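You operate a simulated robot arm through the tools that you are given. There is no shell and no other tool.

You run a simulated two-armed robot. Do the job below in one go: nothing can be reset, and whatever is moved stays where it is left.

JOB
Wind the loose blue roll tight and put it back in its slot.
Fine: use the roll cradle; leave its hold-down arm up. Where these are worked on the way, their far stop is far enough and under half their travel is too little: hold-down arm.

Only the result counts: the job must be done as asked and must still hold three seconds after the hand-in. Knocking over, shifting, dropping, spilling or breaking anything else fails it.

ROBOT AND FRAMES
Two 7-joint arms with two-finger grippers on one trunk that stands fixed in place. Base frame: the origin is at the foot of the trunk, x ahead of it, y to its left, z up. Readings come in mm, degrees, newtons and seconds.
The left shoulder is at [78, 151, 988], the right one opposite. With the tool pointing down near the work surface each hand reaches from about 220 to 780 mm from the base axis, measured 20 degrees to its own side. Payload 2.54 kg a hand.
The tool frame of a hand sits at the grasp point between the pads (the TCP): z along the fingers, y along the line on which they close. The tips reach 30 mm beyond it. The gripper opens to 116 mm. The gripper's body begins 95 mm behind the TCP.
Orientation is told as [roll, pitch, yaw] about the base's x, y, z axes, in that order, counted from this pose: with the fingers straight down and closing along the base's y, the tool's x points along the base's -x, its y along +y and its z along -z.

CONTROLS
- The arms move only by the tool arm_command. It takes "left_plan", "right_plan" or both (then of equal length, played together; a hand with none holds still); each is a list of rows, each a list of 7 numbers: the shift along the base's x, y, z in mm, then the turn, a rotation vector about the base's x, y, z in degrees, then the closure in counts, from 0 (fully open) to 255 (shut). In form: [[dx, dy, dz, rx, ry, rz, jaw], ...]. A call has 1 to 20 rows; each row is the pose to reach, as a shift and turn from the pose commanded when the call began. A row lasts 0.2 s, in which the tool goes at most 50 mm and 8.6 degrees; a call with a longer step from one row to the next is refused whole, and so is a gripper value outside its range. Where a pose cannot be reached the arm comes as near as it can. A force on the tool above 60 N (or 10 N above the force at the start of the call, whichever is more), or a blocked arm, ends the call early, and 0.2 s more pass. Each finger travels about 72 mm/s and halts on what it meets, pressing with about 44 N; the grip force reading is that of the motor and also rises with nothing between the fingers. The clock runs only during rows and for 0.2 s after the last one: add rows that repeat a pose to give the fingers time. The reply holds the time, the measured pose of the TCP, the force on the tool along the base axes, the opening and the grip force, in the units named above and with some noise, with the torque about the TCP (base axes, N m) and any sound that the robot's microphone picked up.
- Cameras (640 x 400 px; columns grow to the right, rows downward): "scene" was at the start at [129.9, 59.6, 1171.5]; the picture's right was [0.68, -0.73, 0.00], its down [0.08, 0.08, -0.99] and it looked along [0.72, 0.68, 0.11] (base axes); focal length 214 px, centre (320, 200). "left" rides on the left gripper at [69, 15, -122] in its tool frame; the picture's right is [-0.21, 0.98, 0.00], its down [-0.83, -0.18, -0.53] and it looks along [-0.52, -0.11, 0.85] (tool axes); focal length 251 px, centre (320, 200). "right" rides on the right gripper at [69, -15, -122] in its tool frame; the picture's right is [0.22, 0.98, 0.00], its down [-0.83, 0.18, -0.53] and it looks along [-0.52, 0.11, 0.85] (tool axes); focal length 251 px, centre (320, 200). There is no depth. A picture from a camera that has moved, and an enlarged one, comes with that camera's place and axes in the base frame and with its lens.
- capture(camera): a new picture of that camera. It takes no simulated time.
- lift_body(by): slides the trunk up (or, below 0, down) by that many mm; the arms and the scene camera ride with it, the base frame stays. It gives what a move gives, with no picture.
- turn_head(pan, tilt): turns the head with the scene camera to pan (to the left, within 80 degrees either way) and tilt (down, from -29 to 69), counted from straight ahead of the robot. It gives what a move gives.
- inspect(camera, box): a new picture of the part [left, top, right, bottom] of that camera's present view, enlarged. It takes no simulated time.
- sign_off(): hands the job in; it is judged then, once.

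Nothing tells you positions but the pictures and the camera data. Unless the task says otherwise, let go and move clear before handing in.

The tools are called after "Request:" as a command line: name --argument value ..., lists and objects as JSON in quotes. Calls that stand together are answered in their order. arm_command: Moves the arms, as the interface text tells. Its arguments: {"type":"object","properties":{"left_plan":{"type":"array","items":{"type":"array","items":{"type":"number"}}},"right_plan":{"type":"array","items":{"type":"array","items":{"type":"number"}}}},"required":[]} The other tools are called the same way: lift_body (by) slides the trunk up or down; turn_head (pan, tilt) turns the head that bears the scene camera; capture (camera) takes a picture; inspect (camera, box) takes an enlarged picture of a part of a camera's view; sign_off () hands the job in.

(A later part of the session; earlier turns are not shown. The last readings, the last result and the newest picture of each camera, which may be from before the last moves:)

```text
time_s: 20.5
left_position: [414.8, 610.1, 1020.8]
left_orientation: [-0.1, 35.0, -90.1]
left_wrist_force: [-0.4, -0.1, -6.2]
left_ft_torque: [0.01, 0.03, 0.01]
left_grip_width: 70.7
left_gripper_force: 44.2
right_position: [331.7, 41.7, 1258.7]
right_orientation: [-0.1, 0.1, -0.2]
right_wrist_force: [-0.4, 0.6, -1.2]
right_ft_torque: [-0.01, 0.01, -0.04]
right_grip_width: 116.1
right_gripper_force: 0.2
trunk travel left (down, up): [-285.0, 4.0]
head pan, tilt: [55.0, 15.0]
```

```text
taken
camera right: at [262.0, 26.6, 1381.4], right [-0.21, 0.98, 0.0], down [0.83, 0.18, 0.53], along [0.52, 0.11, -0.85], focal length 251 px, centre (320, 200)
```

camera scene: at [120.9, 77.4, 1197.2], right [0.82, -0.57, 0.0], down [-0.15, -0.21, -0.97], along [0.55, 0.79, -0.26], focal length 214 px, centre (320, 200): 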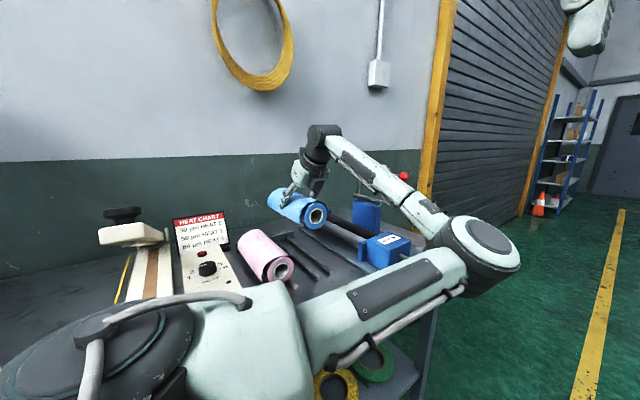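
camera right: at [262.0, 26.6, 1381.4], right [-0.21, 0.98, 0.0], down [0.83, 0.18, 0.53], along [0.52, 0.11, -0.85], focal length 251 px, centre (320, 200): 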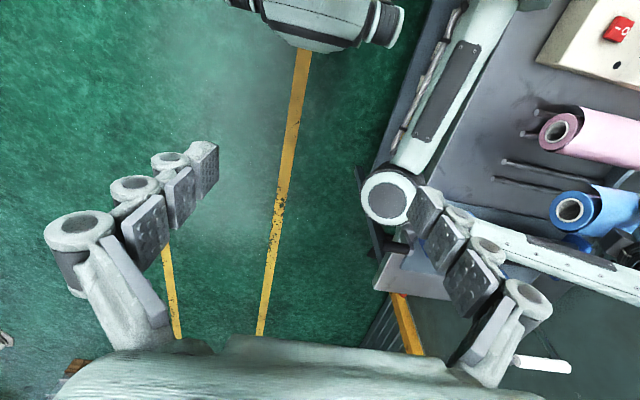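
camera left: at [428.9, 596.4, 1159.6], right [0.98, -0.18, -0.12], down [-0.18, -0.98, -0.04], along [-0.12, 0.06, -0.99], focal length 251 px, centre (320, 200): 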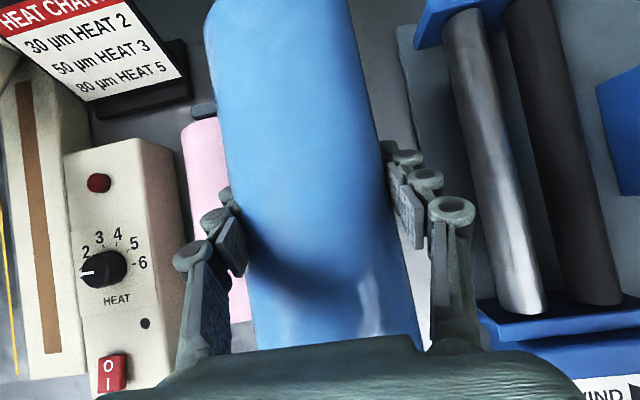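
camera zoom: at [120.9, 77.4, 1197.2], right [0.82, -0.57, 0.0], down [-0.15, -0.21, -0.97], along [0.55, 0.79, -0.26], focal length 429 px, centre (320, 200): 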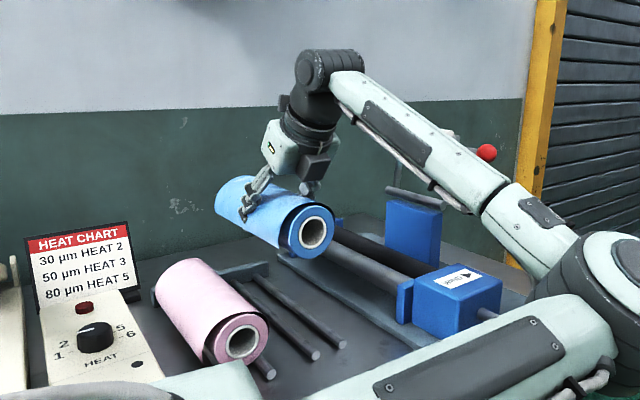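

The elbow is around (416, 156, 1050), well away from the crank. Moving the roll over the rollers.

Request:
arm_command --left_plan '[[31, 2, 0, 0, 0, 0, 120], [62, 4, 0, 0, 0, 0, 120], [93, 6, 0, 0, 0, 0, 120], [124, 8, 0, 0, 0, 0, 120], [155, 9, 0, 0, 0, 0, 120], [184, 10, 0, 0, 0, 0, 120], [184, 10, 0, 0, 0, 0, 120]]'

Request:
capture --camera "left"

Request:
capture --camera "scene"

Request:
inspect --camera "scene" --box '[300, 130, 480, 300]'

Request:
capture --camera "right"

```text
time_s: 22.1
left_position: [599.4, 618.8, 1019.4]
left_orientation: [0.0, 34.9, -89.9]
left_wrist_force: [0.6, -0.7, -5.6]
left_ft_torque: [-0.01, 0.01, 0.05]
left_grip_width: 70.6
left_gripper_force: 44.2
right_position: [331.5, 40.9, 1259.9]
right_orientation: [-0.1, -0.1, -0.1]
right_wrist_force: [0.3, -0.2, -0.4]
right_ft_torque: [0.0, 0.0, -0.01]
right_grip_width: 116.1
right_gripper_force: 0.1
trunk travel left (down, up): [-285.0, 4.0]
head pan, tilt: [55.0, 15.0]
```

```text
taken
camera left: at [614.0, 604.4, 1158.5], right [0.98, -0.18, -0.12], down [-0.18, -0.98, -0.04], along [-0.12, 0.06, -0.99], focal length 251 px, centre (320, 200)
```

left: 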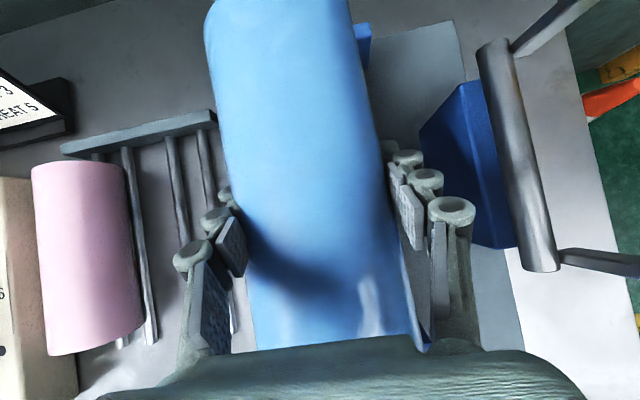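

```text
taken
camera scene: at [120.9, 77.3, 1197.2], right [0.82, -0.57, 0.0], down [-0.15, -0.21, -0.97], along [0.55, 0.79, -0.26], focal length 214 px, centre (320, 200)
```

scene: 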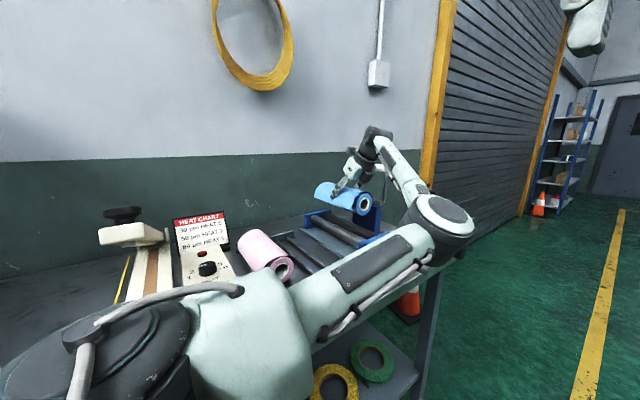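

```text
2.35 times, centred on (390, 215) of scene
camera zoom: at [120.9, 77.3, 1197.2], right [0.82, -0.57, 0.0], down [-0.15, -0.21, -0.97], along [0.55, 0.79, -0.26], focal length 505 px, centre (155, 165)
```

zoom: 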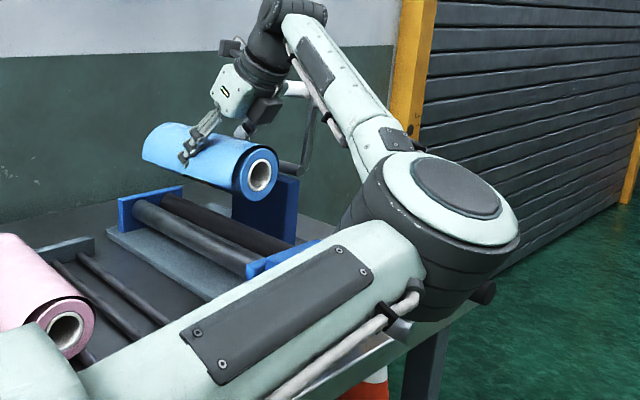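

```text
taken
camera right: at [261.9, 26.5, 1381.5], right [-0.21, 0.98, 0.0], down [0.83, 0.18, 0.53], along [0.52, 0.11, -0.85], focal length 251 px, centre (320, 200)
```

right: 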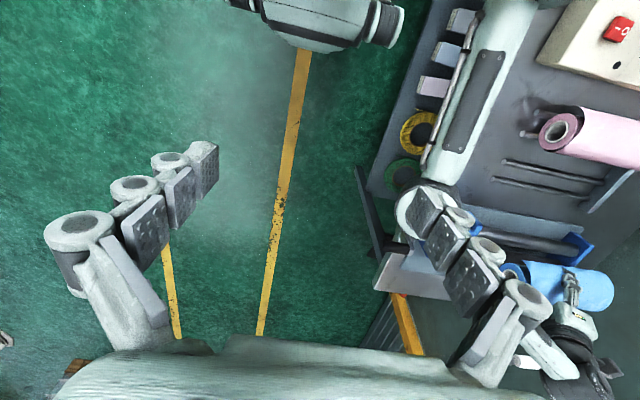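

The roll is over the rollers with the elbow and forearm clear. Lowering toward contact.

Request:
arm_command --left_plan '[[0, 0, -20, 0, 0, 0, 120], [0, 0, -40, 0, 0, 0, 120], [0, 0, -52, 0, 0, 0, 120], [0, 0, -62, 0, 0, 0, 120], [0, 0, -62, 0, 0, 0, 120]]'

Request:
inspect --camera "scene" --box '[300, 130, 480, 300]'

Request:
capture --camera "left"

```text
time_s: 23.3
left_position: [599.2, 621.3, 958.6]
left_orientation: [0.0, 35.1, -90.0]
left_wrist_force: [0.0, 0.1, -6.4]
left_ft_torque: [-0.01, -0.01, 0.02]
left_grip_width: 70.4
left_gripper_force: 44.1
right_position: [331.7, 42.4, 1260.6]
right_orientation: [0.0, 0.0, -0.1]
right_wrist_force: [0.0, -0.2, 0.2]
right_ft_torque: [0.03, -0.02, 0.02]
right_grip_width: 116.2
right_gripper_force: 0.1
trunk travel left (down, up): [-285.0, 4.0]
head pan, tilt: [55.0, 15.0]
```

```text
2.35 times, centred on (390, 215) of scene
camera zoom: at [120.9, 77.3, 1197.2], right [0.82, -0.57, 0.0], down [-0.15, -0.21, -0.97], along [0.55, 0.79, -0.26], focal length 505 px, centre (155, 165)
```

zoom: 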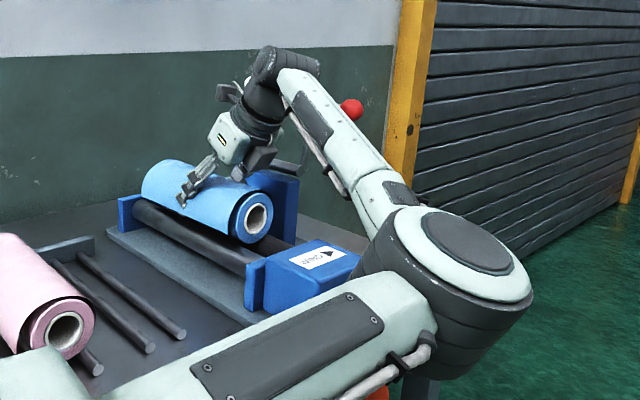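

```text
taken
camera left: at [613.6, 606.9, 1096.7], right [0.98, -0.18, -0.12], down [-0.18, -0.98, -0.04], along [-0.12, 0.06, -0.99], focal length 251 px, centre (320, 200)
```

left: 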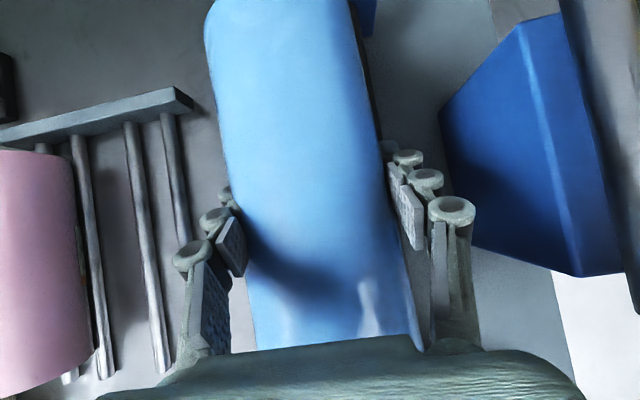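

Request:
arm_command --left_plan '[[0, 0, -4, 0, 0, 0, 120], [0, 0, -8, 0, 0, 0, 120], [0, 0, -11, 0, 0, 0, 120], [0, 0, -11, 0, 0, 0, 120]]'

```text
time_s: 24.3
left_position: [599.0, 620.7, 952.2]
left_orientation: [0.3, 35.3, -89.8]
left_wrist_force: [9.3, 6.8, 13.3]
left_ft_torque: [-0.47, -0.1, 0.07]
left_grip_width: 70.5
left_gripper_force: 43.9
right_position: [330.6, 40.7, 1260.0]
right_orientation: [0.2, 0.1, -0.2]
right_wrist_force: [0.1, -0.3, -0.5]
right_ft_torque: [0.03, 0.0, -0.02]
right_grip_width: 116.2
right_gripper_force: 0.1
trunk travel left (down, up): [-285.0, 4.0]
head pan, tilt: [55.0, 15.0]
```

It has contacted the rollers, slightly biased toward the steel one. I'll ease it +x, release, and watch that it settles.

Request:
arm_command --left_plan '[[2, 0, 2, 0, 0, 0, 120], [3, 0, 2, 0, 0, 0, 120], [3, 0, 2, 0, 0, 0, 120]]'

Request:
arm_command --left_plan '[[0, 0, 0, 0, 0, 0, 80], [0, 0, 0, 0, 0, 0, 31], [0, 0, 0, 0, 0, 0, 31], [0, 0, 0, 0, 0, 0, 31]]'

Request:
capture --camera "left"

Request:
inspect --camera "scene" --box '[300, 130, 480, 300]'

```text
time_s: 25.1
left_position: [599.7, 619.7, 951.3]
left_orientation: [0.1, 35.0, -90.0]
left_wrist_force: [0.4, 6.2, 8.8]
left_ft_torque: [0.01, 0.0, -0.68]
left_grip_width: 70.7
left_gripper_force: 43.9
right_position: [330.8, 41.1, 1259.6]
right_orientation: [0.1, -0.1, -0.1]
right_wrist_force: [0.4, 0.1, -0.2]
right_ft_torque: [0.0, -0.02, -0.03]
right_grip_width: 116.0
right_gripper_force: 0.1
trunk travel left (down, up): [-285.0, 4.0]
head pan, tilt: [55.0, 15.0]
```

```text
time_s: 26.1
left_position: [600.9, 620.5, 950.3]
left_orientation: [0.1, 35.0, -90.0]
left_wrist_force: [0.3, 0.3, 0.2]
left_ft_torque: [0.01, 0.01, 0.0]
left_grip_width: 101.9
left_gripper_force: 0.1
right_position: [330.5, 39.4, 1259.3]
right_orientation: [0.1, -0.1, -0.1]
right_wrist_force: [0.4, 0.4, -0.1]
right_ft_torque: [0.0, 0.0, -0.01]
right_grip_width: 116.2
right_gripper_force: 0.0
trunk travel left (down, up): [-285.0, 4.0]
head pan, tilt: [55.0, 15.0]
```

```text
taken
camera left: at [615.3, 605.7, 1088.7], right [0.98, -0.18, -0.12], down [-0.18, -0.98, -0.04], along [-0.11, 0.06, -0.99], focal length 251 px, centre (320, 200)
```

left: 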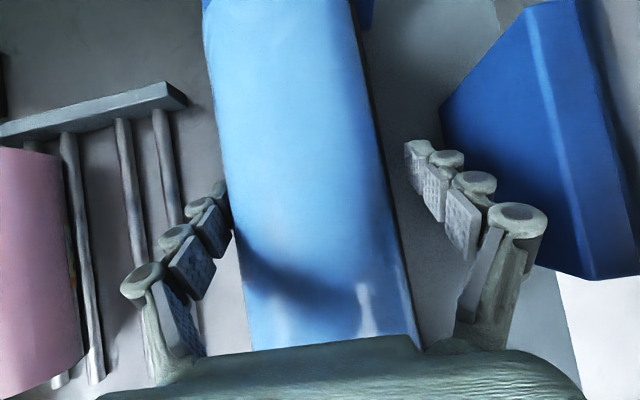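

```text
2.35 times, centred on (390, 215) of scene
camera zoom: at [120.4, 76.8, 1197.3], right [0.82, -0.57, 0.0], down [-0.15, -0.21, -0.97], along [0.55, 0.79, -0.26], focal length 505 px, centre (155, 165)
```

zoom: 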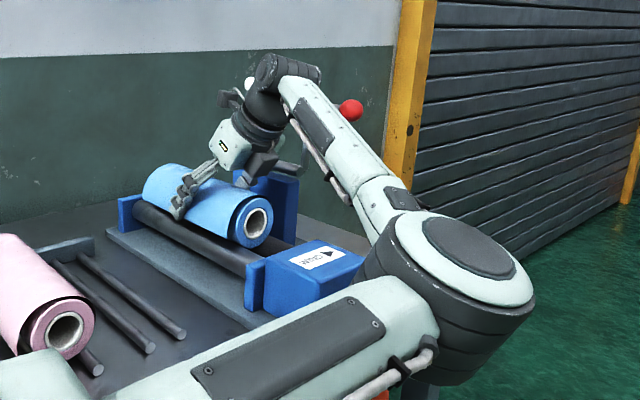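

The roll rests on the rollers. Next comes the hold-down arm: hinge ≈ (718, y, 990), knob ≈ (746, 494, 1085). I'll raise the hand clear and re-orient so the fingers point forward and down in the xz-plane, to cage the knob.

Request:
arm_command --left_plan '[[0, 0, 35, 0, 0, 0, 31], [0, 0, 75, 0, 0, 0, 31], [0, 0, 120, 0, 0, 0, 31], [0, -30, 150, -8, 0, 0, 31], [0, -60, 170, -16, 0, 0, 31], [0, -90, 190, -24, 0, 0, 31], [-5, -120, 200, -30, 0, 0, 31], [-10, -126, 200, -35, 0, 0, 31], [-10, -126, 200, -35, 0, 0, 31]]'

Request:
capture --camera "left"

Request:
capture --camera "scene"

```text
time_s: 28.1
left_position: [592.4, 494.2, 1150.9]
left_orientation: [0.1, -0.1, -90.0]
left_wrist_force: [-0.4, 0.9, -0.5]
left_ft_torque: [0.0, 0.01, 0.01]
left_grip_width: 102.0
left_gripper_force: 0.0
right_position: [331.5, 40.3, 1260.0]
right_orientation: [0.1, 0.0, -0.1]
right_wrist_force: [-0.2, 0.6, -0.4]
right_ft_torque: [0.02, 0.0, 0.04]
right_grip_width: 115.8
right_gripper_force: 0.1
trunk travel left (down, up): [-285.0, 4.0]
head pan, tilt: [55.0, 15.0]
```

```text
taken
camera left: at [607.0, 562.2, 1271.6], right [0.98, -0.22, 0.0], down [-0.18, -0.83, 0.53], along [-0.11, -0.52, -0.85], focal length 251 px, centre (320, 200)
```

left: 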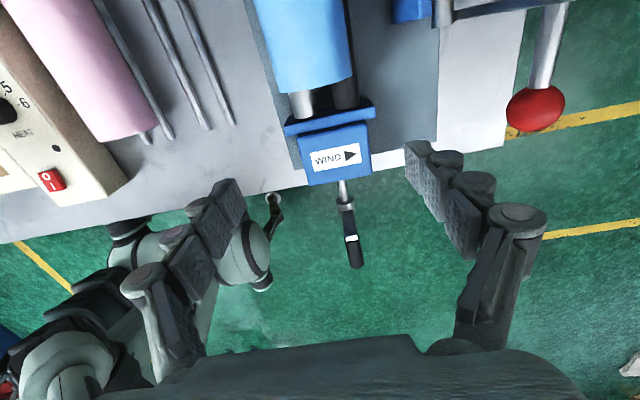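

```text
taken
camera scene: at [120.5, 76.6, 1197.3], right [0.82, -0.57, 0.0], down [-0.15, -0.21, -0.97], along [0.55, 0.79, -0.26], focal length 214 px, centre (320, 200)
```

scene: 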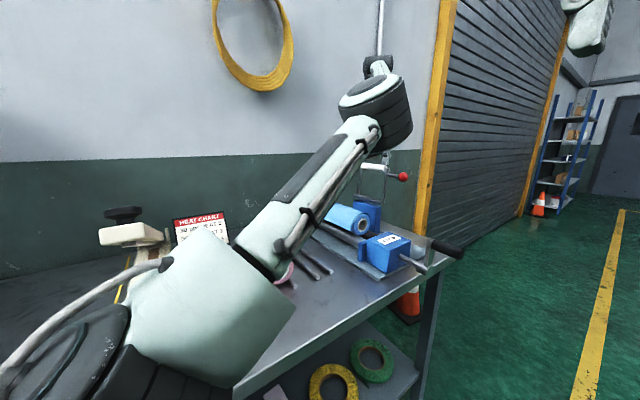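

From this view the knob is at ≈ (748, 492, 1085), the crank axis at x≈602, z≈890, and the handle at y 233–297, z≈965. Now pitching the fingers forward.

Request:
arm_command --left_plan '[[5, 0, 0, 0, -8.5, 0, 50], [10, 0, 0, 0, -17, 0, 80], [15, 0, 0, 0, -25.5, 0, 110], [20, 0, 0, 0, -34, 0, 123], [25, 0, 0, 0, -42.5, 0, 123], [30, 0, 0, 0, -51, 0, 123], [35, 0, 0, 0, -59, 0, 123], [35, 0, 0, 0, -60, 0, 123]]'

Request:
capture --camera "left"

Request:
capture --camera "scene"

```text
time_s: 29.9
left_position: [626.9, 493.6, 1149.5]
left_orientation: [60.1, -0.1, -90.1]
left_wrist_force: [-1.0, 1.2, 0.4]
left_ft_torque: [0.0, -0.01, 0.02]
left_grip_width: 60.1
left_gripper_force: 0.1
right_position: [331.3, 41.5, 1258.7]
right_orientation: [0.2, 0.0, -0.2]
right_wrist_force: [-0.7, 0.6, 0.0]
right_ft_torque: [0.03, -0.06, 0.0]
right_grip_width: 115.9
right_gripper_force: 0.1
trunk travel left (down, up): [-285.0, 4.0]
head pan, tilt: [55.0, 15.0]
```

```text
taken
camera left: at [527.5, 561.5, 1222.9], right [0.49, -0.21, 0.85], down [-0.55, -0.83, 0.11], along [0.68, -0.52, -0.52], focal length 251 px, centre (320, 200)
```

left: 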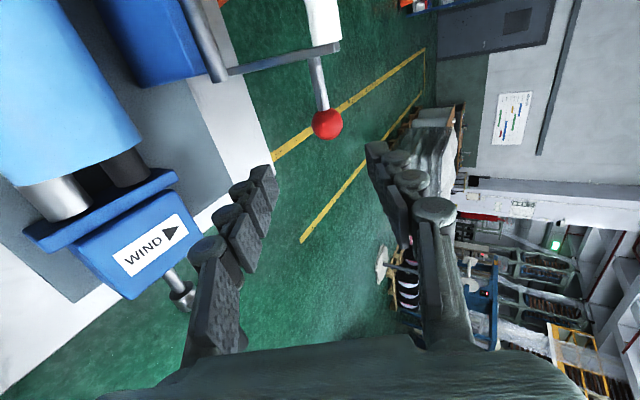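

```text
taken
camera scene: at [120.4, 76.7, 1197.4], right [0.82, -0.57, 0.0], down [-0.15, -0.21, -0.97], along [0.55, 0.79, -0.26], focal length 214 px, centre (320, 200)
```

scene: 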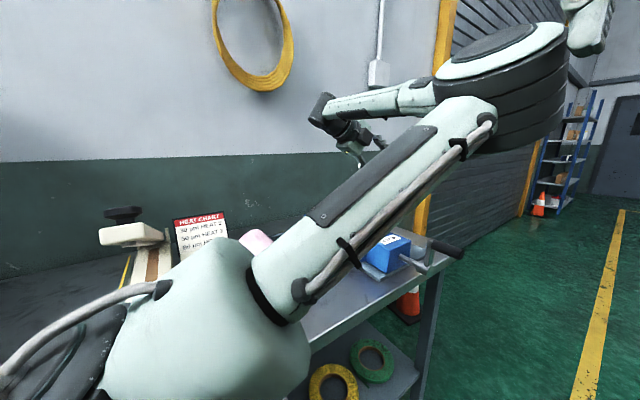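

The knob is straight ahead of the fingers. Advancing to straddle it.

Request:
arm_command --left_plan '[[30, -1, -14, 0, 0, 0, 123], [60, -1, -30, 0, 0, 0, 123], [90, -1, -46, 0, 0, 0, 123], [110, -1, -57, 0, 0, 0, 123], [120, -1, -62, 0, 0, 0, 123], [120, -1, -62, 0, 0, 0, 123]]'

Request:
capture --camera "left"

```text
time_s: 31.3
left_position: [747.0, 493.1, 1087.5]
left_orientation: [59.9, 0.0, -90.0]
left_wrist_force: [0.0, -1.0, 0.1]
left_ft_torque: [-0.01, 0.01, -0.04]
left_grip_width: 60.0
left_gripper_force: 0.0
right_position: [330.5, 41.4, 1259.6]
right_orientation: [0.1, 0.0, -0.1]
right_wrist_force: [-0.6, -0.2, 0.1]
right_ft_torque: [0.02, -0.02, 0.03]
right_grip_width: 115.9
right_gripper_force: 0.0
trunk travel left (down, up): [-285.0, 4.0]
head pan, tilt: [55.0, 15.0]
```

```text
taken
camera left: at [647.3, 560.5, 1161.2], right [0.49, -0.21, 0.85], down [-0.55, -0.83, 0.11], along [0.68, -0.52, -0.52], focal length 251 px, centre (320, 200)
```

left: 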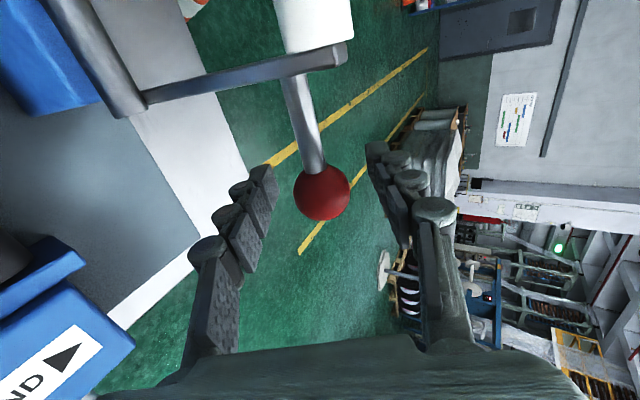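

The knob sits between the fingers. I'll narrow the jaws into a loose cage and follow the arc down to about 60°.

Request:
arm_command --left_plan '[[0, 0, 0, 0, 0, 0, 163], [0, -3, 0, 0, 0, 0, 163], [-11.4, -3, 2.6, 0, 0, 0, 163], [-29, -3, 4.2, 0, 0, 0, 163], [-46.6, -3, 2.6, 0, 0, 0, 163], [-63.7, -3, -1.9, 0, 0, 0, 163], [-79.8, -3, -9.4, 0, 0, 0, 163], [-94.3, -3, -19.6, 0, 0, 0, 163], [-106.8, -3, -32.1, 0, 0, 0, 163], [-117, -3, -46.6, 0, 0, 0, 163], [-117, -3, -46.6, 0, 0, 0, 163]]'

Request:
capture --camera "left"

Request:
capture --camera "scene"

```text
time_s: 33.7
left_position: [629.5, 490.2, 1041.7]
left_orientation: [60.0, 0.0, -89.9]
left_wrist_force: [-0.4, -0.5, -2.6]
left_ft_torque: [0.03, -0.03, 0.03]
left_grip_width: 43.2
left_gripper_force: 1.1
right_position: [331.0, 40.4, 1260.3]
right_orientation: [0.0, 0.1, -0.1]
right_wrist_force: [-0.1, -0.2, -0.8]
right_ft_torque: [0.02, 0.0, 0.0]
right_grip_width: 116.1
right_gripper_force: 0.0
trunk travel left (down, up): [-285.0, 4.0]
head pan, tilt: [55.0, 15.0]
```

```text
taken
camera left: at [529.5, 558.1, 1114.3], right [0.49, -0.21, 0.85], down [-0.55, -0.83, 0.11], along [0.67, -0.52, -0.52], focal length 251 px, centre (320, 200)
```

left: 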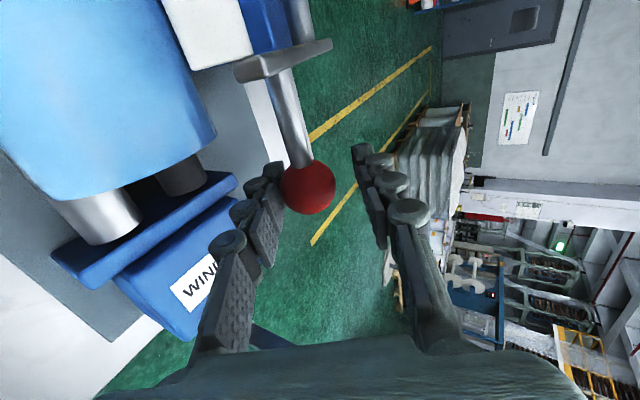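

```text
taken
camera scene: at [120.5, 77.0, 1197.3], right [0.82, -0.57, 0.0], down [-0.15, -0.21, -0.97], along [0.55, 0.79, -0.26], focal length 214 px, centre (320, 200)
```

scene: 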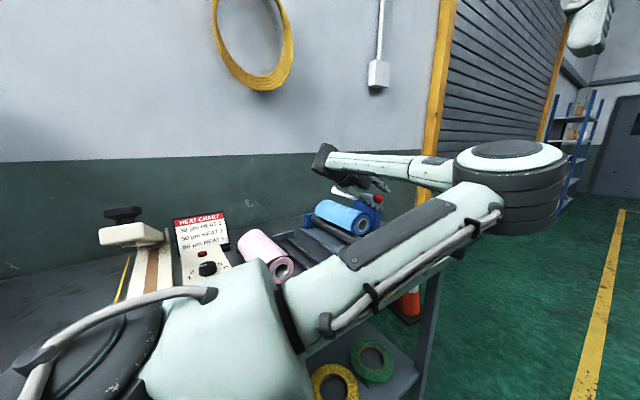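

The arm follows the hand, so I'll continue until it rests on the roll.

Request:
arm_command --left_plan '[[-4, 0, -8, 0, 0, 0, 163], [-7.5, 0, -16, 0, 0, 0, 163], [-10, 0, -25, 0, 0, 0, 163], [-12, 0, -33, 0, 0, 0, 163], [-13, 0, -42, 0, 0, 0, 163], [-13, 0, -42, 0, 0, 0, 163]]'

Request:
capture --camera "left"

Request:
inspect --camera "scene" --box '[290, 140, 420, 260]'

```text
time_s: 35.1
left_position: [615.9, 489.7, 999.6]
left_orientation: [60.0, 0.0, -90.0]
left_wrist_force: [0.3, 0.0, -0.3]
left_ft_torque: [-0.02, -0.01, -0.01]
left_grip_width: 41.9
left_gripper_force: 0.0
right_position: [330.8, 40.7, 1259.7]
right_orientation: [0.1, -0.1, -0.1]
right_wrist_force: [0.3, -0.4, 0.0]
right_ft_torque: [0.01, -0.04, 0.0]
right_grip_width: 115.7
right_gripper_force: 0.0
trunk travel left (down, up): [-285.0, 4.0]
head pan, tilt: [55.0, 15.0]
```

```text
taken
camera left: at [517.7, 558.2, 1072.2], right [0.49, -0.22, 0.85], down [-0.55, -0.83, 0.11], along [0.67, -0.52, -0.52], focal length 251 px, centre (320, 200)
```

left: 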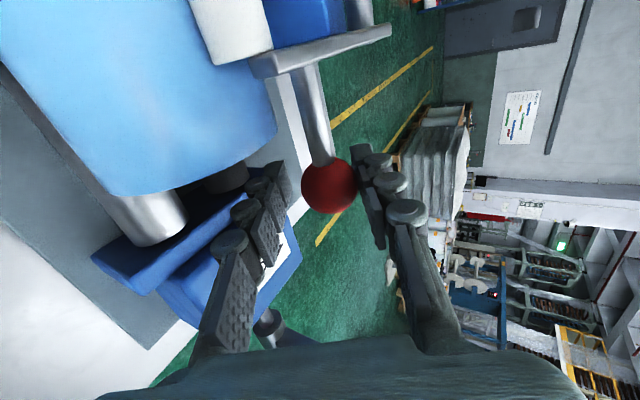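

```text
3.33 times, centred on (355, 200) of scene
camera zoom: at [120.3, 76.8, 1197.4], right [0.82, -0.57, 0.0], down [-0.15, -0.21, -0.97], along [0.55, 0.79, -0.26], focal length 715 px, centre (203, 200)
```

zoom: 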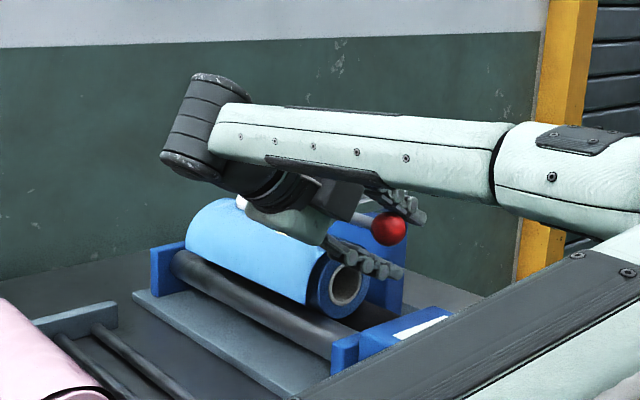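

The bar seems to rest on the roll at about 83°. A gentle push down will confirm the stop.

Request:
arm_command --left_plan '[[0, 0, -5, 0, 0, 0, 163], [0, 0, -10, 0, 0, 0, 163], [0, 0, -14, 0, 0, 0, 163], [0, 0, -18, 0, 0, 0, 163], [0, 0, -18, 0, 0, 0, 163]]'

Request:
capture --camera "left"

```text
time_s: 36.3
left_position: [616.8, 489.3, 986.3]
left_orientation: [60.6, 0.4, -89.9]
left_wrist_force: [10.8, 6.4, 26.6]
left_ft_torque: [-0.09, -0.02, 0.08]
left_grip_width: 62.1
left_gripper_force: 14.1
right_position: [329.1, 39.1, 1260.6]
right_orientation: [0.1, -0.1, -0.1]
right_wrist_force: [-0.3, -0.2, -0.6]
right_ft_torque: [-0.01, 0.0, 0.0]
right_grip_width: 116.0
right_gripper_force: 0.1
trunk travel left (down, up): [-285.0, 4.0]
head pan, tilt: [55.0, 15.0]
```

```text
taken
camera left: at [516.6, 556.6, 1059.0], right [0.48, -0.22, 0.85], down [-0.55, -0.83, 0.1], along [0.68, -0.52, -0.52], focal length 251 px, centre (320, 200)
```

left: 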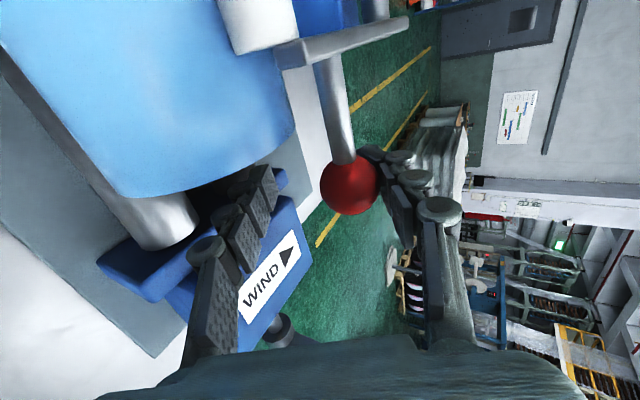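

The arm meets a firm stop on the roll (≈27 N), so it's fully down. Opening the jaws and backing straight out along the finger direction.

Request:
arm_command --left_plan '[[0, 0, 6, 0, 0, 0, 110], [0, 0, 14, 0, 0, 0, 80], [0, 0, 16, 0, 0, 0, 80], [-26, 0, 31, 0, 0, 0, 80], [-52, 0, 46, 0, 0, 0, 80], [-87, 0, 66, 0, 0, 0, 80], [-110, 0, 90, 0, 0, 0, 80], [-110, 0, 90, 0, 0, 0, 80]]'

Request:
capture --camera "left"

Request:
inspect --camera "scene" --box '[290, 140, 420, 260]'

```text
time_s: 38.1
left_position: [508.0, 489.3, 1069.9]
left_orientation: [59.9, 0.1, -90.1]
left_wrist_force: [-0.2, -0.9, 0.7]
left_ft_torque: [0.02, 0.01, -0.01]
left_grip_width: 79.8
left_gripper_force: 0.0
right_position: [331.7, 41.5, 1260.1]
right_orientation: [0.1, 0.0, -0.2]
right_wrist_force: [0.1, 0.1, 0.2]
right_ft_torque: [0.01, -0.01, 0.03]
right_grip_width: 116.0
right_gripper_force: 0.0
trunk travel left (down, up): [-285.0, 4.0]
head pan, tilt: [55.0, 15.0]
```

```text
taken
camera left: at [408.1, 557.8, 1142.9], right [0.49, -0.21, 0.85], down [-0.55, -0.83, 0.11], along [0.67, -0.52, -0.52], focal length 251 px, centre (320, 200)
```

left: 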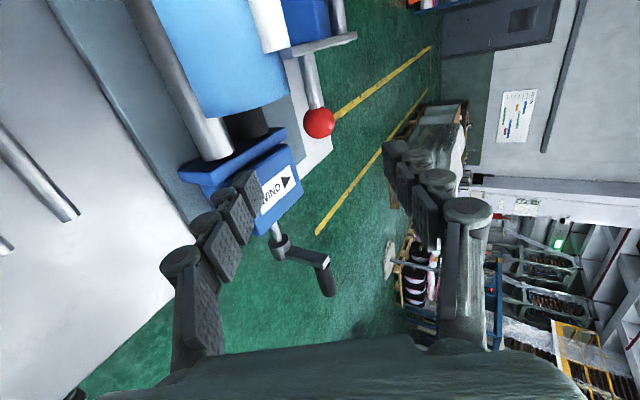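

```text
3.33 times, centred on (355, 200) of scene
camera zoom: at [120.5, 76.9, 1197.3], right [0.82, -0.57, 0.0], down [-0.15, -0.21, -0.97], along [0.55, 0.79, -0.26], focal length 715 px, centre (203, 200)
```

zoom: 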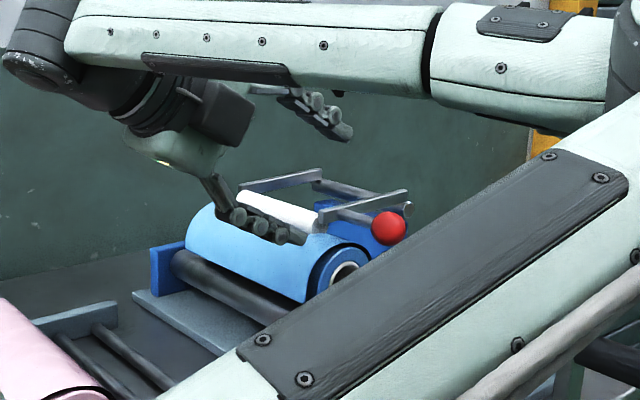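

The hold-down arm rests on the roll. Now for the crank: I'll turn the fingers back to straight down (jaws closing along x) and move above the handle.

Request:
arm_command --left_plan '[[8, -28, 10, 0, 7.5, 0, 80], [18, -56, 20, 0, 15, 0, 80], [30, -84, 25, 0, 22.5, 0, 80], [42, -112, 30, 0, 30, 0, 80], [54, -140, 30, 0, 37.5, 0, 80], [66, -168, 30, 0, 45, 0, 80], [80, -196, 30, 0, 52.5, 0, 100], [94, -224, 30, 0, 60, 0, 123], [94, -224, 30, 0, 60, 0, 123]]'

Request:
capture --camera "left"

Request:
capture --camera "scene"

```text
time_s: 40.0
left_position: [577.0, 374.3, 1131.9]
left_orientation: [4.6, 9.8, -75.7]
left_wrist_force: [0.5, -1.2, 0.6]
left_ft_torque: [0.01, -0.06, 0.02]
left_grip_width: 59.7
left_gripper_force: 0.0
left hand out of reach, approached as far as the arm can: row 5, 6, 7, 8
right_position: [318.7, 47.7, 1272.3]
right_orientation: [3.0, 0.0, 1.5]
right_wrist_force: [-2.1, 0.4, 5.7]
right_ft_torque: [0.37, -0.08, 0.09]
right_grip_width: 116.0
right_gripper_force: 0.1
trunk travel left (down, up): [-285.0, 4.0]
head pan, tilt: [55.0, 15.0]
stopped in row 9 (right hand): the force on the tool passed its limit at 119 N (the readings are from after the stop); the commanded pose is now the measured one
```

```text
taken
camera left: at [569.5, 420.4, 1263.4], right [1.0, 0.02, 0.04], down [0.01, -0.93, 0.37], along [0.05, -0.37, -0.93], focal length 251 px, centre (320, 200)
```

left: 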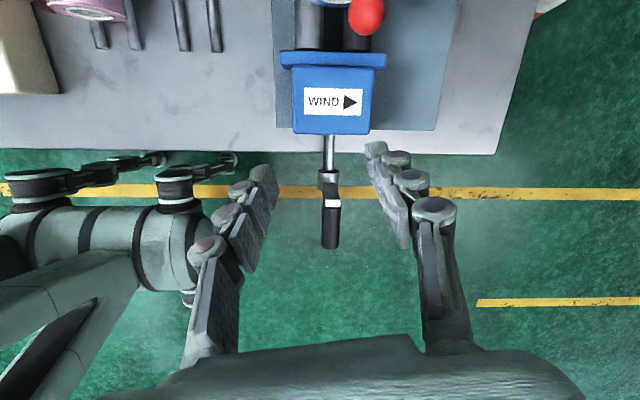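

```text
taken
camera scene: at [117.9, 76.5, 1197.9], right [0.82, -0.57, 0.0], down [-0.15, -0.21, -0.97], along [0.55, 0.79, -0.26], focal length 214 px, centre (320, 200)
```

scene: 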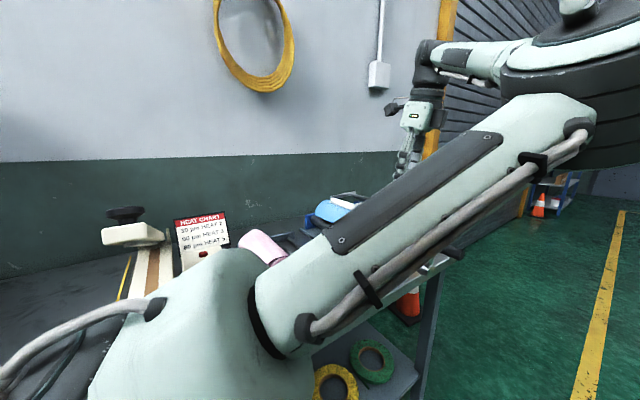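

The left elbow bumped the parked right arm. No objects were touched. I'll move the right arm well away to its own side before continuing.

Request:
arm_command --right_plan '[[0, -40, 0, 0, 0, 0, 0], [0, -80, 0, 0, 0, 0, 0], [0, -120, 0, 0, 0, 0, 0], [-10, -160, -10, 0, 0, 0, 0], [-20, -200, -20, 0, 0, 0, 0], [-30, -240, -30, 0, 0, 0, 0], [-40, -280, -40, 0, 0, 0, 0], [-50, -310, -50, 0, 0, 0, 0], [-50, -310, -50, 0, 0, 0, 0]]'

Request:
turn_head --pan 30 --tilt 20

Request:
capture --camera "scene"

Request:
capture --camera "right"

```text
time_s: 42.0
left_position: [579.2, 374.4, 1129.9]
left_orientation: [4.5, 9.8, -75.8]
left_wrist_force: [-0.6, 0.0, 0.6]
left_ft_torque: [-0.01, 0.01, -0.01]
left_grip_width: 59.7
left_gripper_force: 0.1
right_position: [284.4, -234.3, 1194.4]
right_orientation: [2.9, 0.2, 1.3]
right_wrist_force: [-0.2, 0.3, 0.3]
right_ft_torque: [0.01, -0.03, 0.01]
right_grip_width: 116.0
right_gripper_force: 0.0
right hand out of reach, approached as far as the arm can: row 7, 8, 9
trunk travel left (down, up): [-285.0, 4.0]
head pan, tilt: [55.0, 15.0]
```

```text
time_s: 42.9
left_position: [579.1, 374.6, 1129.0]
left_orientation: [4.6, 9.9, -75.7]
left_wrist_force: [-0.1, -0.5, -0.3]
left_ft_torque: [-0.02, -0.04, -0.02]
left_grip_width: 60.3
left_gripper_force: 0.0
right_position: [285.7, -235.5, 1195.6]
right_orientation: [2.8, 0.2, 1.3]
right_wrist_force: [-0.1, 1.6, -1.1]
right_ft_torque: [0.01, 0.03, -0.02]
right_grip_width: 115.9
right_gripper_force: 0.0
trunk travel left (down, up): [-285.0, 4.0]
head pan, tilt: [30.0, 20.0]
```

```text
taken
camera scene: at [147.4, 46.9, 1189.2], right [0.5, -0.87, 0.0], down [-0.3, -0.17, -0.94], along [0.81, 0.47, -0.34], focal length 214 px, centre (320, 200)
```

scene: 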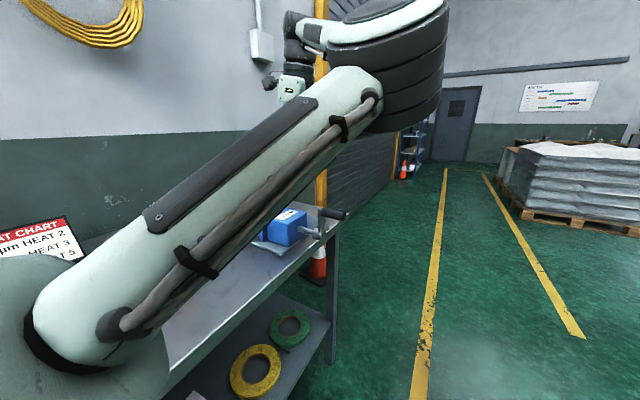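

```text
taken
camera right: at [216.7, -257.6, 1316.8], right [-0.24, 0.97, 0.05], down [0.82, 0.17, 0.54], along [0.51, 0.17, -0.84], focal length 251 px, centre (320, 200)
```

right: 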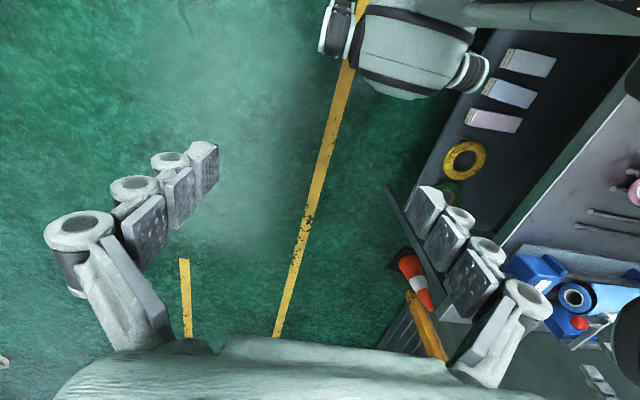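

The right arm is clear. Now I'll continue the left hand toward the crank in small steps, keeping a slight +y tilt.

Request:
arm_command --left_plan '[[6, -28, -10, 2, 1, -3.6, 123], [12, -56, -20, 4, 2, -7.2, 123], [18, -84, -30, 7, 3.5, -10.8, 123], [23, -110, -40, 9, 4.5, -14.3, 123], [23, -110, -40, 9, 4.5, -14.3, 123]]'

Request:
capture --camera "left"

Request:
capture --camera "scene"

```text
time_s: 44.1
left_position: [606.9, 265.8, 1091.6]
left_orientation: [0.9, 19.2, -90.9]
left_wrist_force: [0.0, -0.6, 0.0]
left_ft_torque: [0.01, -0.01, 0.03]
left_grip_width: 59.9
left_gripper_force: 0.1
left hand out of reach, approached as far as the arm can: row 4, 5
right_position: [284.8, -234.4, 1195.7]
right_orientation: [2.9, 0.2, 1.3]
right_wrist_force: [-0.2, 0.1, 0.5]
right_ft_torque: [0.01, 0.0, -0.03]
right_grip_width: 116.0
right_gripper_force: 0.1
trunk travel left (down, up): [-285.0, 4.0]
head pan, tilt: [30.0, 20.0]
```

```text
taken
camera left: at [618.7, 290.4, 1229.5], right [0.97, -0.22, -0.06], down [-0.21, -0.95, 0.23], along [-0.11, -0.21, -0.97], focal length 251 px, centre (320, 200)
```

left: 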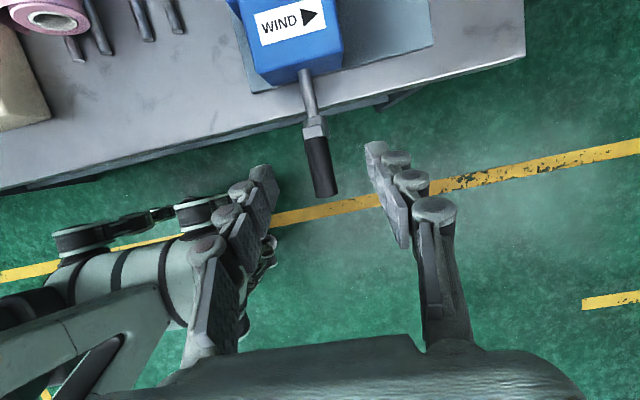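

```text
taken
camera scene: at [147.2, 46.7, 1189.3], right [0.5, -0.87, 0.0], down [-0.3, -0.17, -0.94], along [0.81, 0.47, -0.34], focal length 214 px, centre (320, 200)
```

scene: 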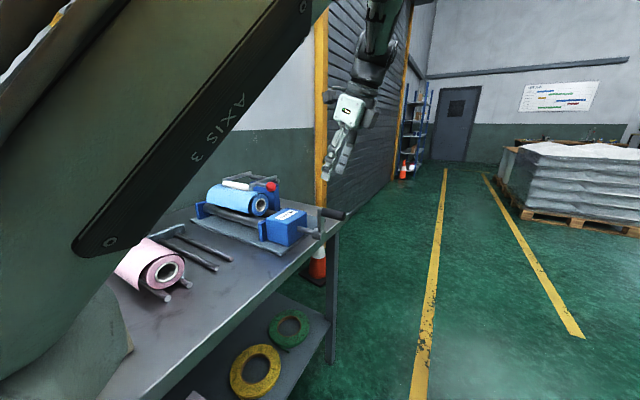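

The hand is over the crank handle (x≈600, y 239–297, z≈965). Descending partway to check reach.

Request:
arm_command --left_plan '[[-2, 0, -25, 0, 0, 0, 123], [-5, 0, -50, 0, 0, 0, 123], [-7, 0, -75, 0, 0, 0, 123], [-7, 0, -90, 0, 0, 0, 123], [-7, 0, -90, 0, 0, 0, 123]]'

Request:
capture --camera "left"

Request:
capture --camera "scene"

```text
time_s: 45.3
left_position: [617.1, 289.0, 1007.3]
left_orientation: [0.9, 19.2, -91.0]
left_wrist_force: [-0.4, -0.6, 0.5]
left_ft_torque: [-0.01, -0.01, -0.02]
left_grip_width: 60.4
left_gripper_force: 0.2
left hand out of reach, approached as far as the arm can: row 1, 2, 3, 4, 5
right_position: [285.3, -234.9, 1195.1]
right_orientation: [2.9, 0.3, 1.3]
right_wrist_force: [-0.6, -0.7, 0.4]
right_ft_torque: [0.03, 0.02, -0.03]
right_grip_width: 116.1
right_gripper_force: 0.0
trunk travel left (down, up): [-285.0, 4.0]
head pan, tilt: [30.0, 20.0]
```

```text
taken
camera left: at [630.0, 313.3, 1145.1], right [0.97, -0.22, -0.06], down [-0.21, -0.95, 0.23], along [-0.11, -0.21, -0.97], focal length 251 px, centre (320, 200)
```

left: 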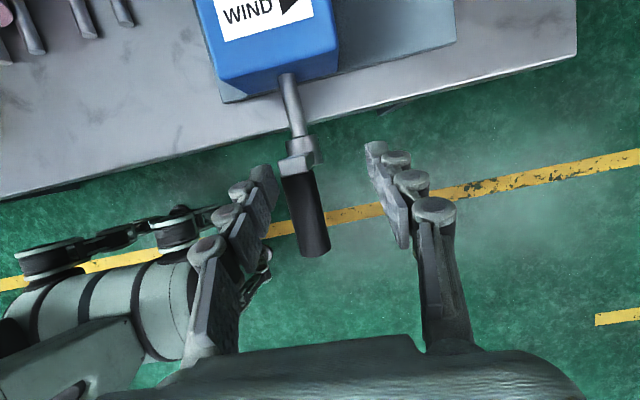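

```text
taken
camera scene: at [147.4, 46.8, 1189.2], right [0.5, -0.87, 0.0], down [-0.3, -0.17, -0.94], along [0.81, 0.47, -0.34], focal length 214 px, centre (320, 200)
```

scene: 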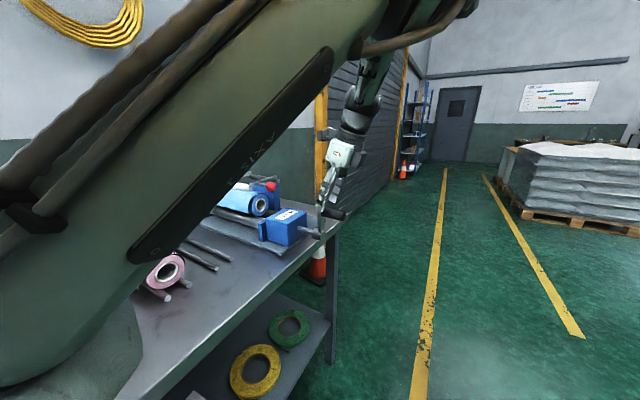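

The left arm is at a joint limit in this configuration. The right arm can reach the crank more naturally with its fingers pointing +y, so I'll return the left arm to near its starting pose, clear of the work area.

Request:
arm_command --left_plan '[[0, 0, 40, 0, 0, 0, 123], [0, 10, 80, 0, 0, 0, 123], [-5, 40, 120, -3, 0, 0, 123], [-10, 80, 140, -7, 0, 0, 123], [-15, 120, 140, -11, 0, 0, 100], [-20, 160, 140, -15, 0, 0, 80], [-25, 200, 140, -19, 0, 0, 60], [-25, 200, 140, -19, 0, 0, 30]]'

Request:
arm_command --left_plan '[[-13, 0, 4, 0, 0, 8.2, 0], [-26, 0, 8, 0, 0, 16.4, 0], [-40, 0, 12, 0, 0, 24.5, 0], [-54, 0, 16, 0, 0, 32.7, 0], [-68, 0, 20, 0, 0, 40.9, 0], [-82, 0, 24, 0, 0, 49.1, 0], [-96, 0, 28, 0, 0, 57.3, 0], [-110, 0, 32, 0, 0, 65.5, 0], [-125, 0, 36, 0, 0, 73.6, 0], [-140, 0, 40, 0, 0, 81.8, 0], [-160, 0, 45, 0, 0, 90, 0], [-160, 0, 45, 0, 0, 90, 0]]'

Request:
turn_head --pan 45 --tilt 15

Request:
capture --camera "scene"

Request:
capture --camera "right"

```text
refused: row 3 steps farther than a row can; nothing moved
```

```text
time_s: 47.9
left_position: [457.7, 288.4, 1053.0]
left_orientation: [1.0, 19.3, -0.9]
left_wrist_force: [0.2, 0.5, 1.0]
left_ft_torque: [0.02, 0.01, 0.0]
left_grip_width: 116.1
left_gripper_force: 0.2
right_position: [286.2, -234.6, 1196.2]
right_orientation: [2.9, 0.1, 1.3]
right_wrist_force: [-1.4, 0.2, -0.1]
right_ft_torque: [0.04, 0.02, 0.0]
right_grip_width: 116.1
right_gripper_force: 0.1
trunk travel left (down, up): [-285.0, 4.0]
head pan, tilt: [30.0, 20.0]
```

```text
time_s: 48.6
left_position: [456.3, 289.1, 1052.7]
left_orientation: [0.8, 19.3, -1.0]
left_wrist_force: [-0.4, -0.6, -0.8]
left_ft_torque: [0.01, 0.03, 0.01]
left_grip_width: 116.0
left_gripper_force: 0.1
right_position: [285.8, -235.2, 1196.0]
right_orientation: [2.8, 0.2, 1.3]
right_wrist_force: [0.2, -0.3, -0.1]
right_ft_torque: [0.01, 0.0, 0.0]
right_grip_width: 116.1
right_gripper_force: 0.1
trunk travel left (down, up): [-285.0, 4.0]
head pan, tilt: [45.0, 15.0]
```

```text
taken
camera scene: at [132.9, 66.3, 1197.3], right [0.71, -0.71, 0.0], down [-0.18, -0.18, -0.97], along [0.68, 0.68, -0.26], focal length 214 px, centre (320, 200)
```

scene: 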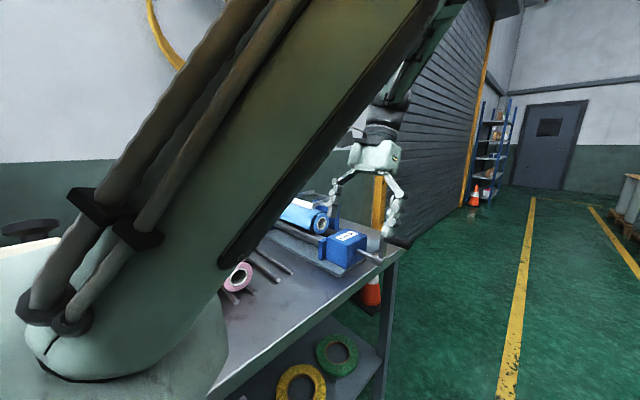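

```text
taken
camera right: at [216.7, -257.6, 1316.8], right [-0.24, 0.97, 0.05], down [0.82, 0.17, 0.54], along [0.51, 0.17, -0.84], focal length 251 px, centre (320, 200)
```

right: 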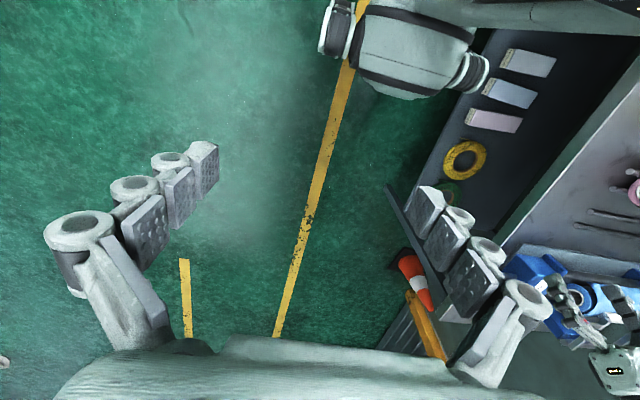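

Request:
arm_command --left_plan '[[0, 10, 35, 0, -3, 0, 0], [-8, 40, 65, 0, -6, 0, 0], [-16, 75, 85, 0, -9, 0, 0], [-24, 110, 105, 0, -12, 0, 0], [-32, 145, 125, 0, -15, 0, 0], [-40, 175, 140, 0, -18, 0, 0], [-47, 200, 150, 0, -19.3, 0, 0], [-47, 200, 150, 0, -19.3, 0, 0]]'

Request:
capture --camera "scene"

Request:
capture --camera "left"

```text
time_s: 50.5
left_position: [411.1, 487.5, 1203.5]
left_orientation: [1.3, 0.1, -1.0]
left_wrist_force: [0.2, 0.3, 0.0]
left_ft_torque: [-0.02, 0.0, -0.05]
left_grip_width: 116.2
left_gripper_force: 0.1
right_position: [286.0, -233.6, 1194.7]
right_orientation: [2.9, 0.2, 1.3]
right_wrist_force: [-0.7, -0.3, -0.5]
right_ft_torque: [0.0, 0.03, 0.01]
right_grip_width: 115.8
right_gripper_force: 0.1
trunk travel left (down, up): [-285.0, 4.0]
head pan, tilt: [45.0, 15.0]
```

```text
taken
camera scene: at [133.0, 66.2, 1197.3], right [0.71, -0.71, 0.0], down [-0.18, -0.18, -0.97], along [0.68, 0.68, -0.26], focal length 214 px, centre (320, 200)
```

scene: 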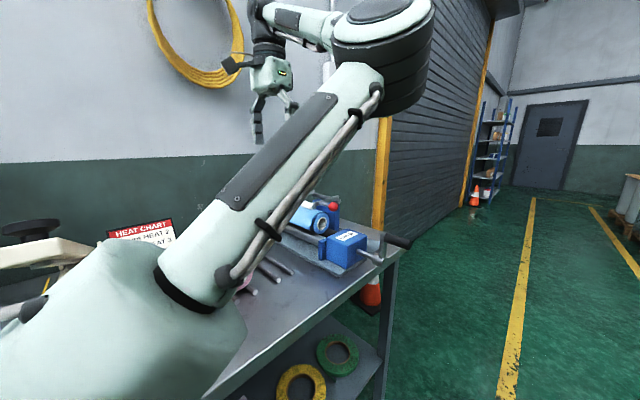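

```text
taken
camera left: at [340.4, 501.5, 1324.2], right [0.23, 0.97, 0.02], down [0.82, -0.21, 0.53], along [0.52, -0.1, -0.85], focal length 251 px, centre (320, 200)
```

left: 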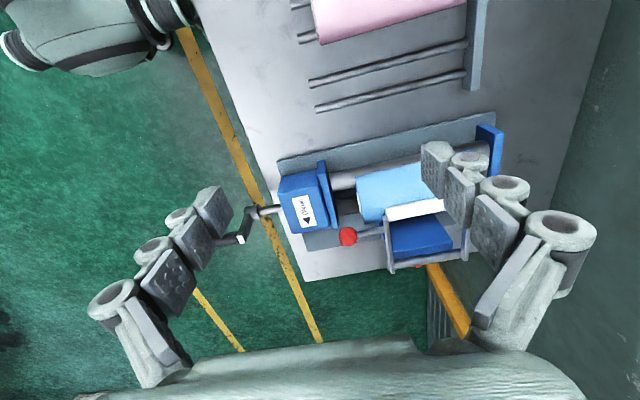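

The left arm is parked clear on its own side. Now I'll bring the right hand round toward the crank, rolling it so the fingers point +y with the jaws closing vertically.

Request:
arm_command --right_plan '[[26, 29, -10, 8, 0, 0, 60], [52, 57, -21, 16, 0, 0, 100], [77, 86, -31, 24, 0, 0, 123], [103, 115, -42, 32, 0, 0, 123], [129, 143, -52, 40, 0, 0, 123], [155, 172, -63, 48, 0, 0, 123], [181, 200, -73, 56, 0, 0, 123], [207, 229, -84, 64, 0, 0, 123], [232, 258, -94, 72, 0, 0, 123], [258, 286, -105, 80, 0, 0, 123], [284, 315, -115, 87, 0, 0, 123], [284, 315, -115, 87, 0, 0, 123]]'

Request:
capture --camera "scene"

Request:
capture --camera "right"

Request:
capture --camera "left"

```text
time_s: 53.0
left_position: [410.2, 487.7, 1203.0]
left_orientation: [1.3, 0.1, -0.8]
left_wrist_force: [0.1, 0.4, -1.0]
left_ft_torque: [-0.01, 0.01, -0.02]
left_grip_width: 115.8
left_gripper_force: 0.1
right_position: [570.6, 81.6, 1081.1]
right_orientation: [90.0, -1.4, 0.2]
right_wrist_force: [-0.1, -0.3, 0.4]
right_ft_torque: [0.0, 0.02, 0.03]
right_grip_width: 60.0
right_gripper_force: 0.1
trunk travel left (down, up): [-285.0, 4.0]
head pan, tilt: [45.0, 15.0]
```

```text
taken
camera scene: at [132.7, 66.4, 1197.4], right [0.71, -0.71, 0.0], down [-0.18, -0.18, -0.97], along [0.68, 0.68, -0.26], focal length 214 px, centre (320, 200)
```

scene: 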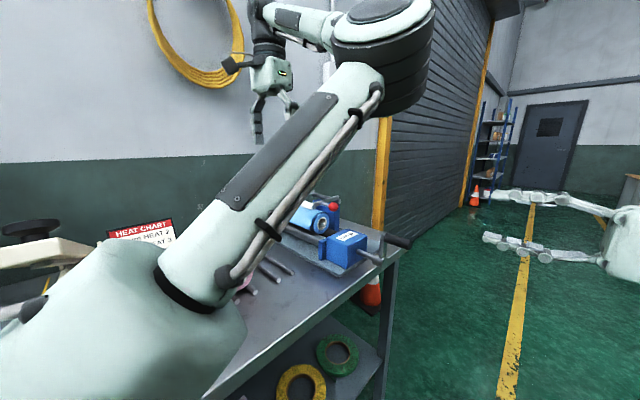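

```text
taken
camera right: at [502.4, -42.0, 1064.2], right [-0.24, 0.0, 0.97], down [0.82, -0.53, 0.2], along [0.52, 0.85, 0.13], focal length 251 px, centre (320, 200)
```

right: 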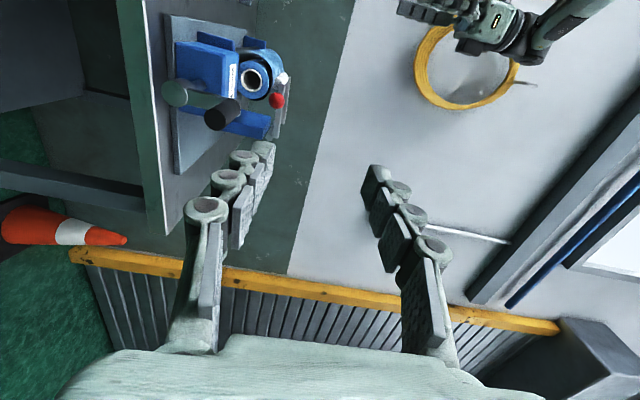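

```text
taken
camera left: at [340.1, 501.5, 1324.2], right [0.23, 0.97, 0.02], down [0.82, -0.21, 0.53], along [0.52, -0.1, -0.85], focal length 251 px, centre (320, 200)
```

left: 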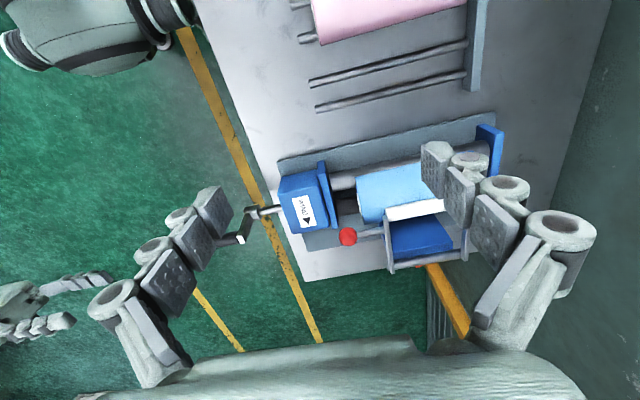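

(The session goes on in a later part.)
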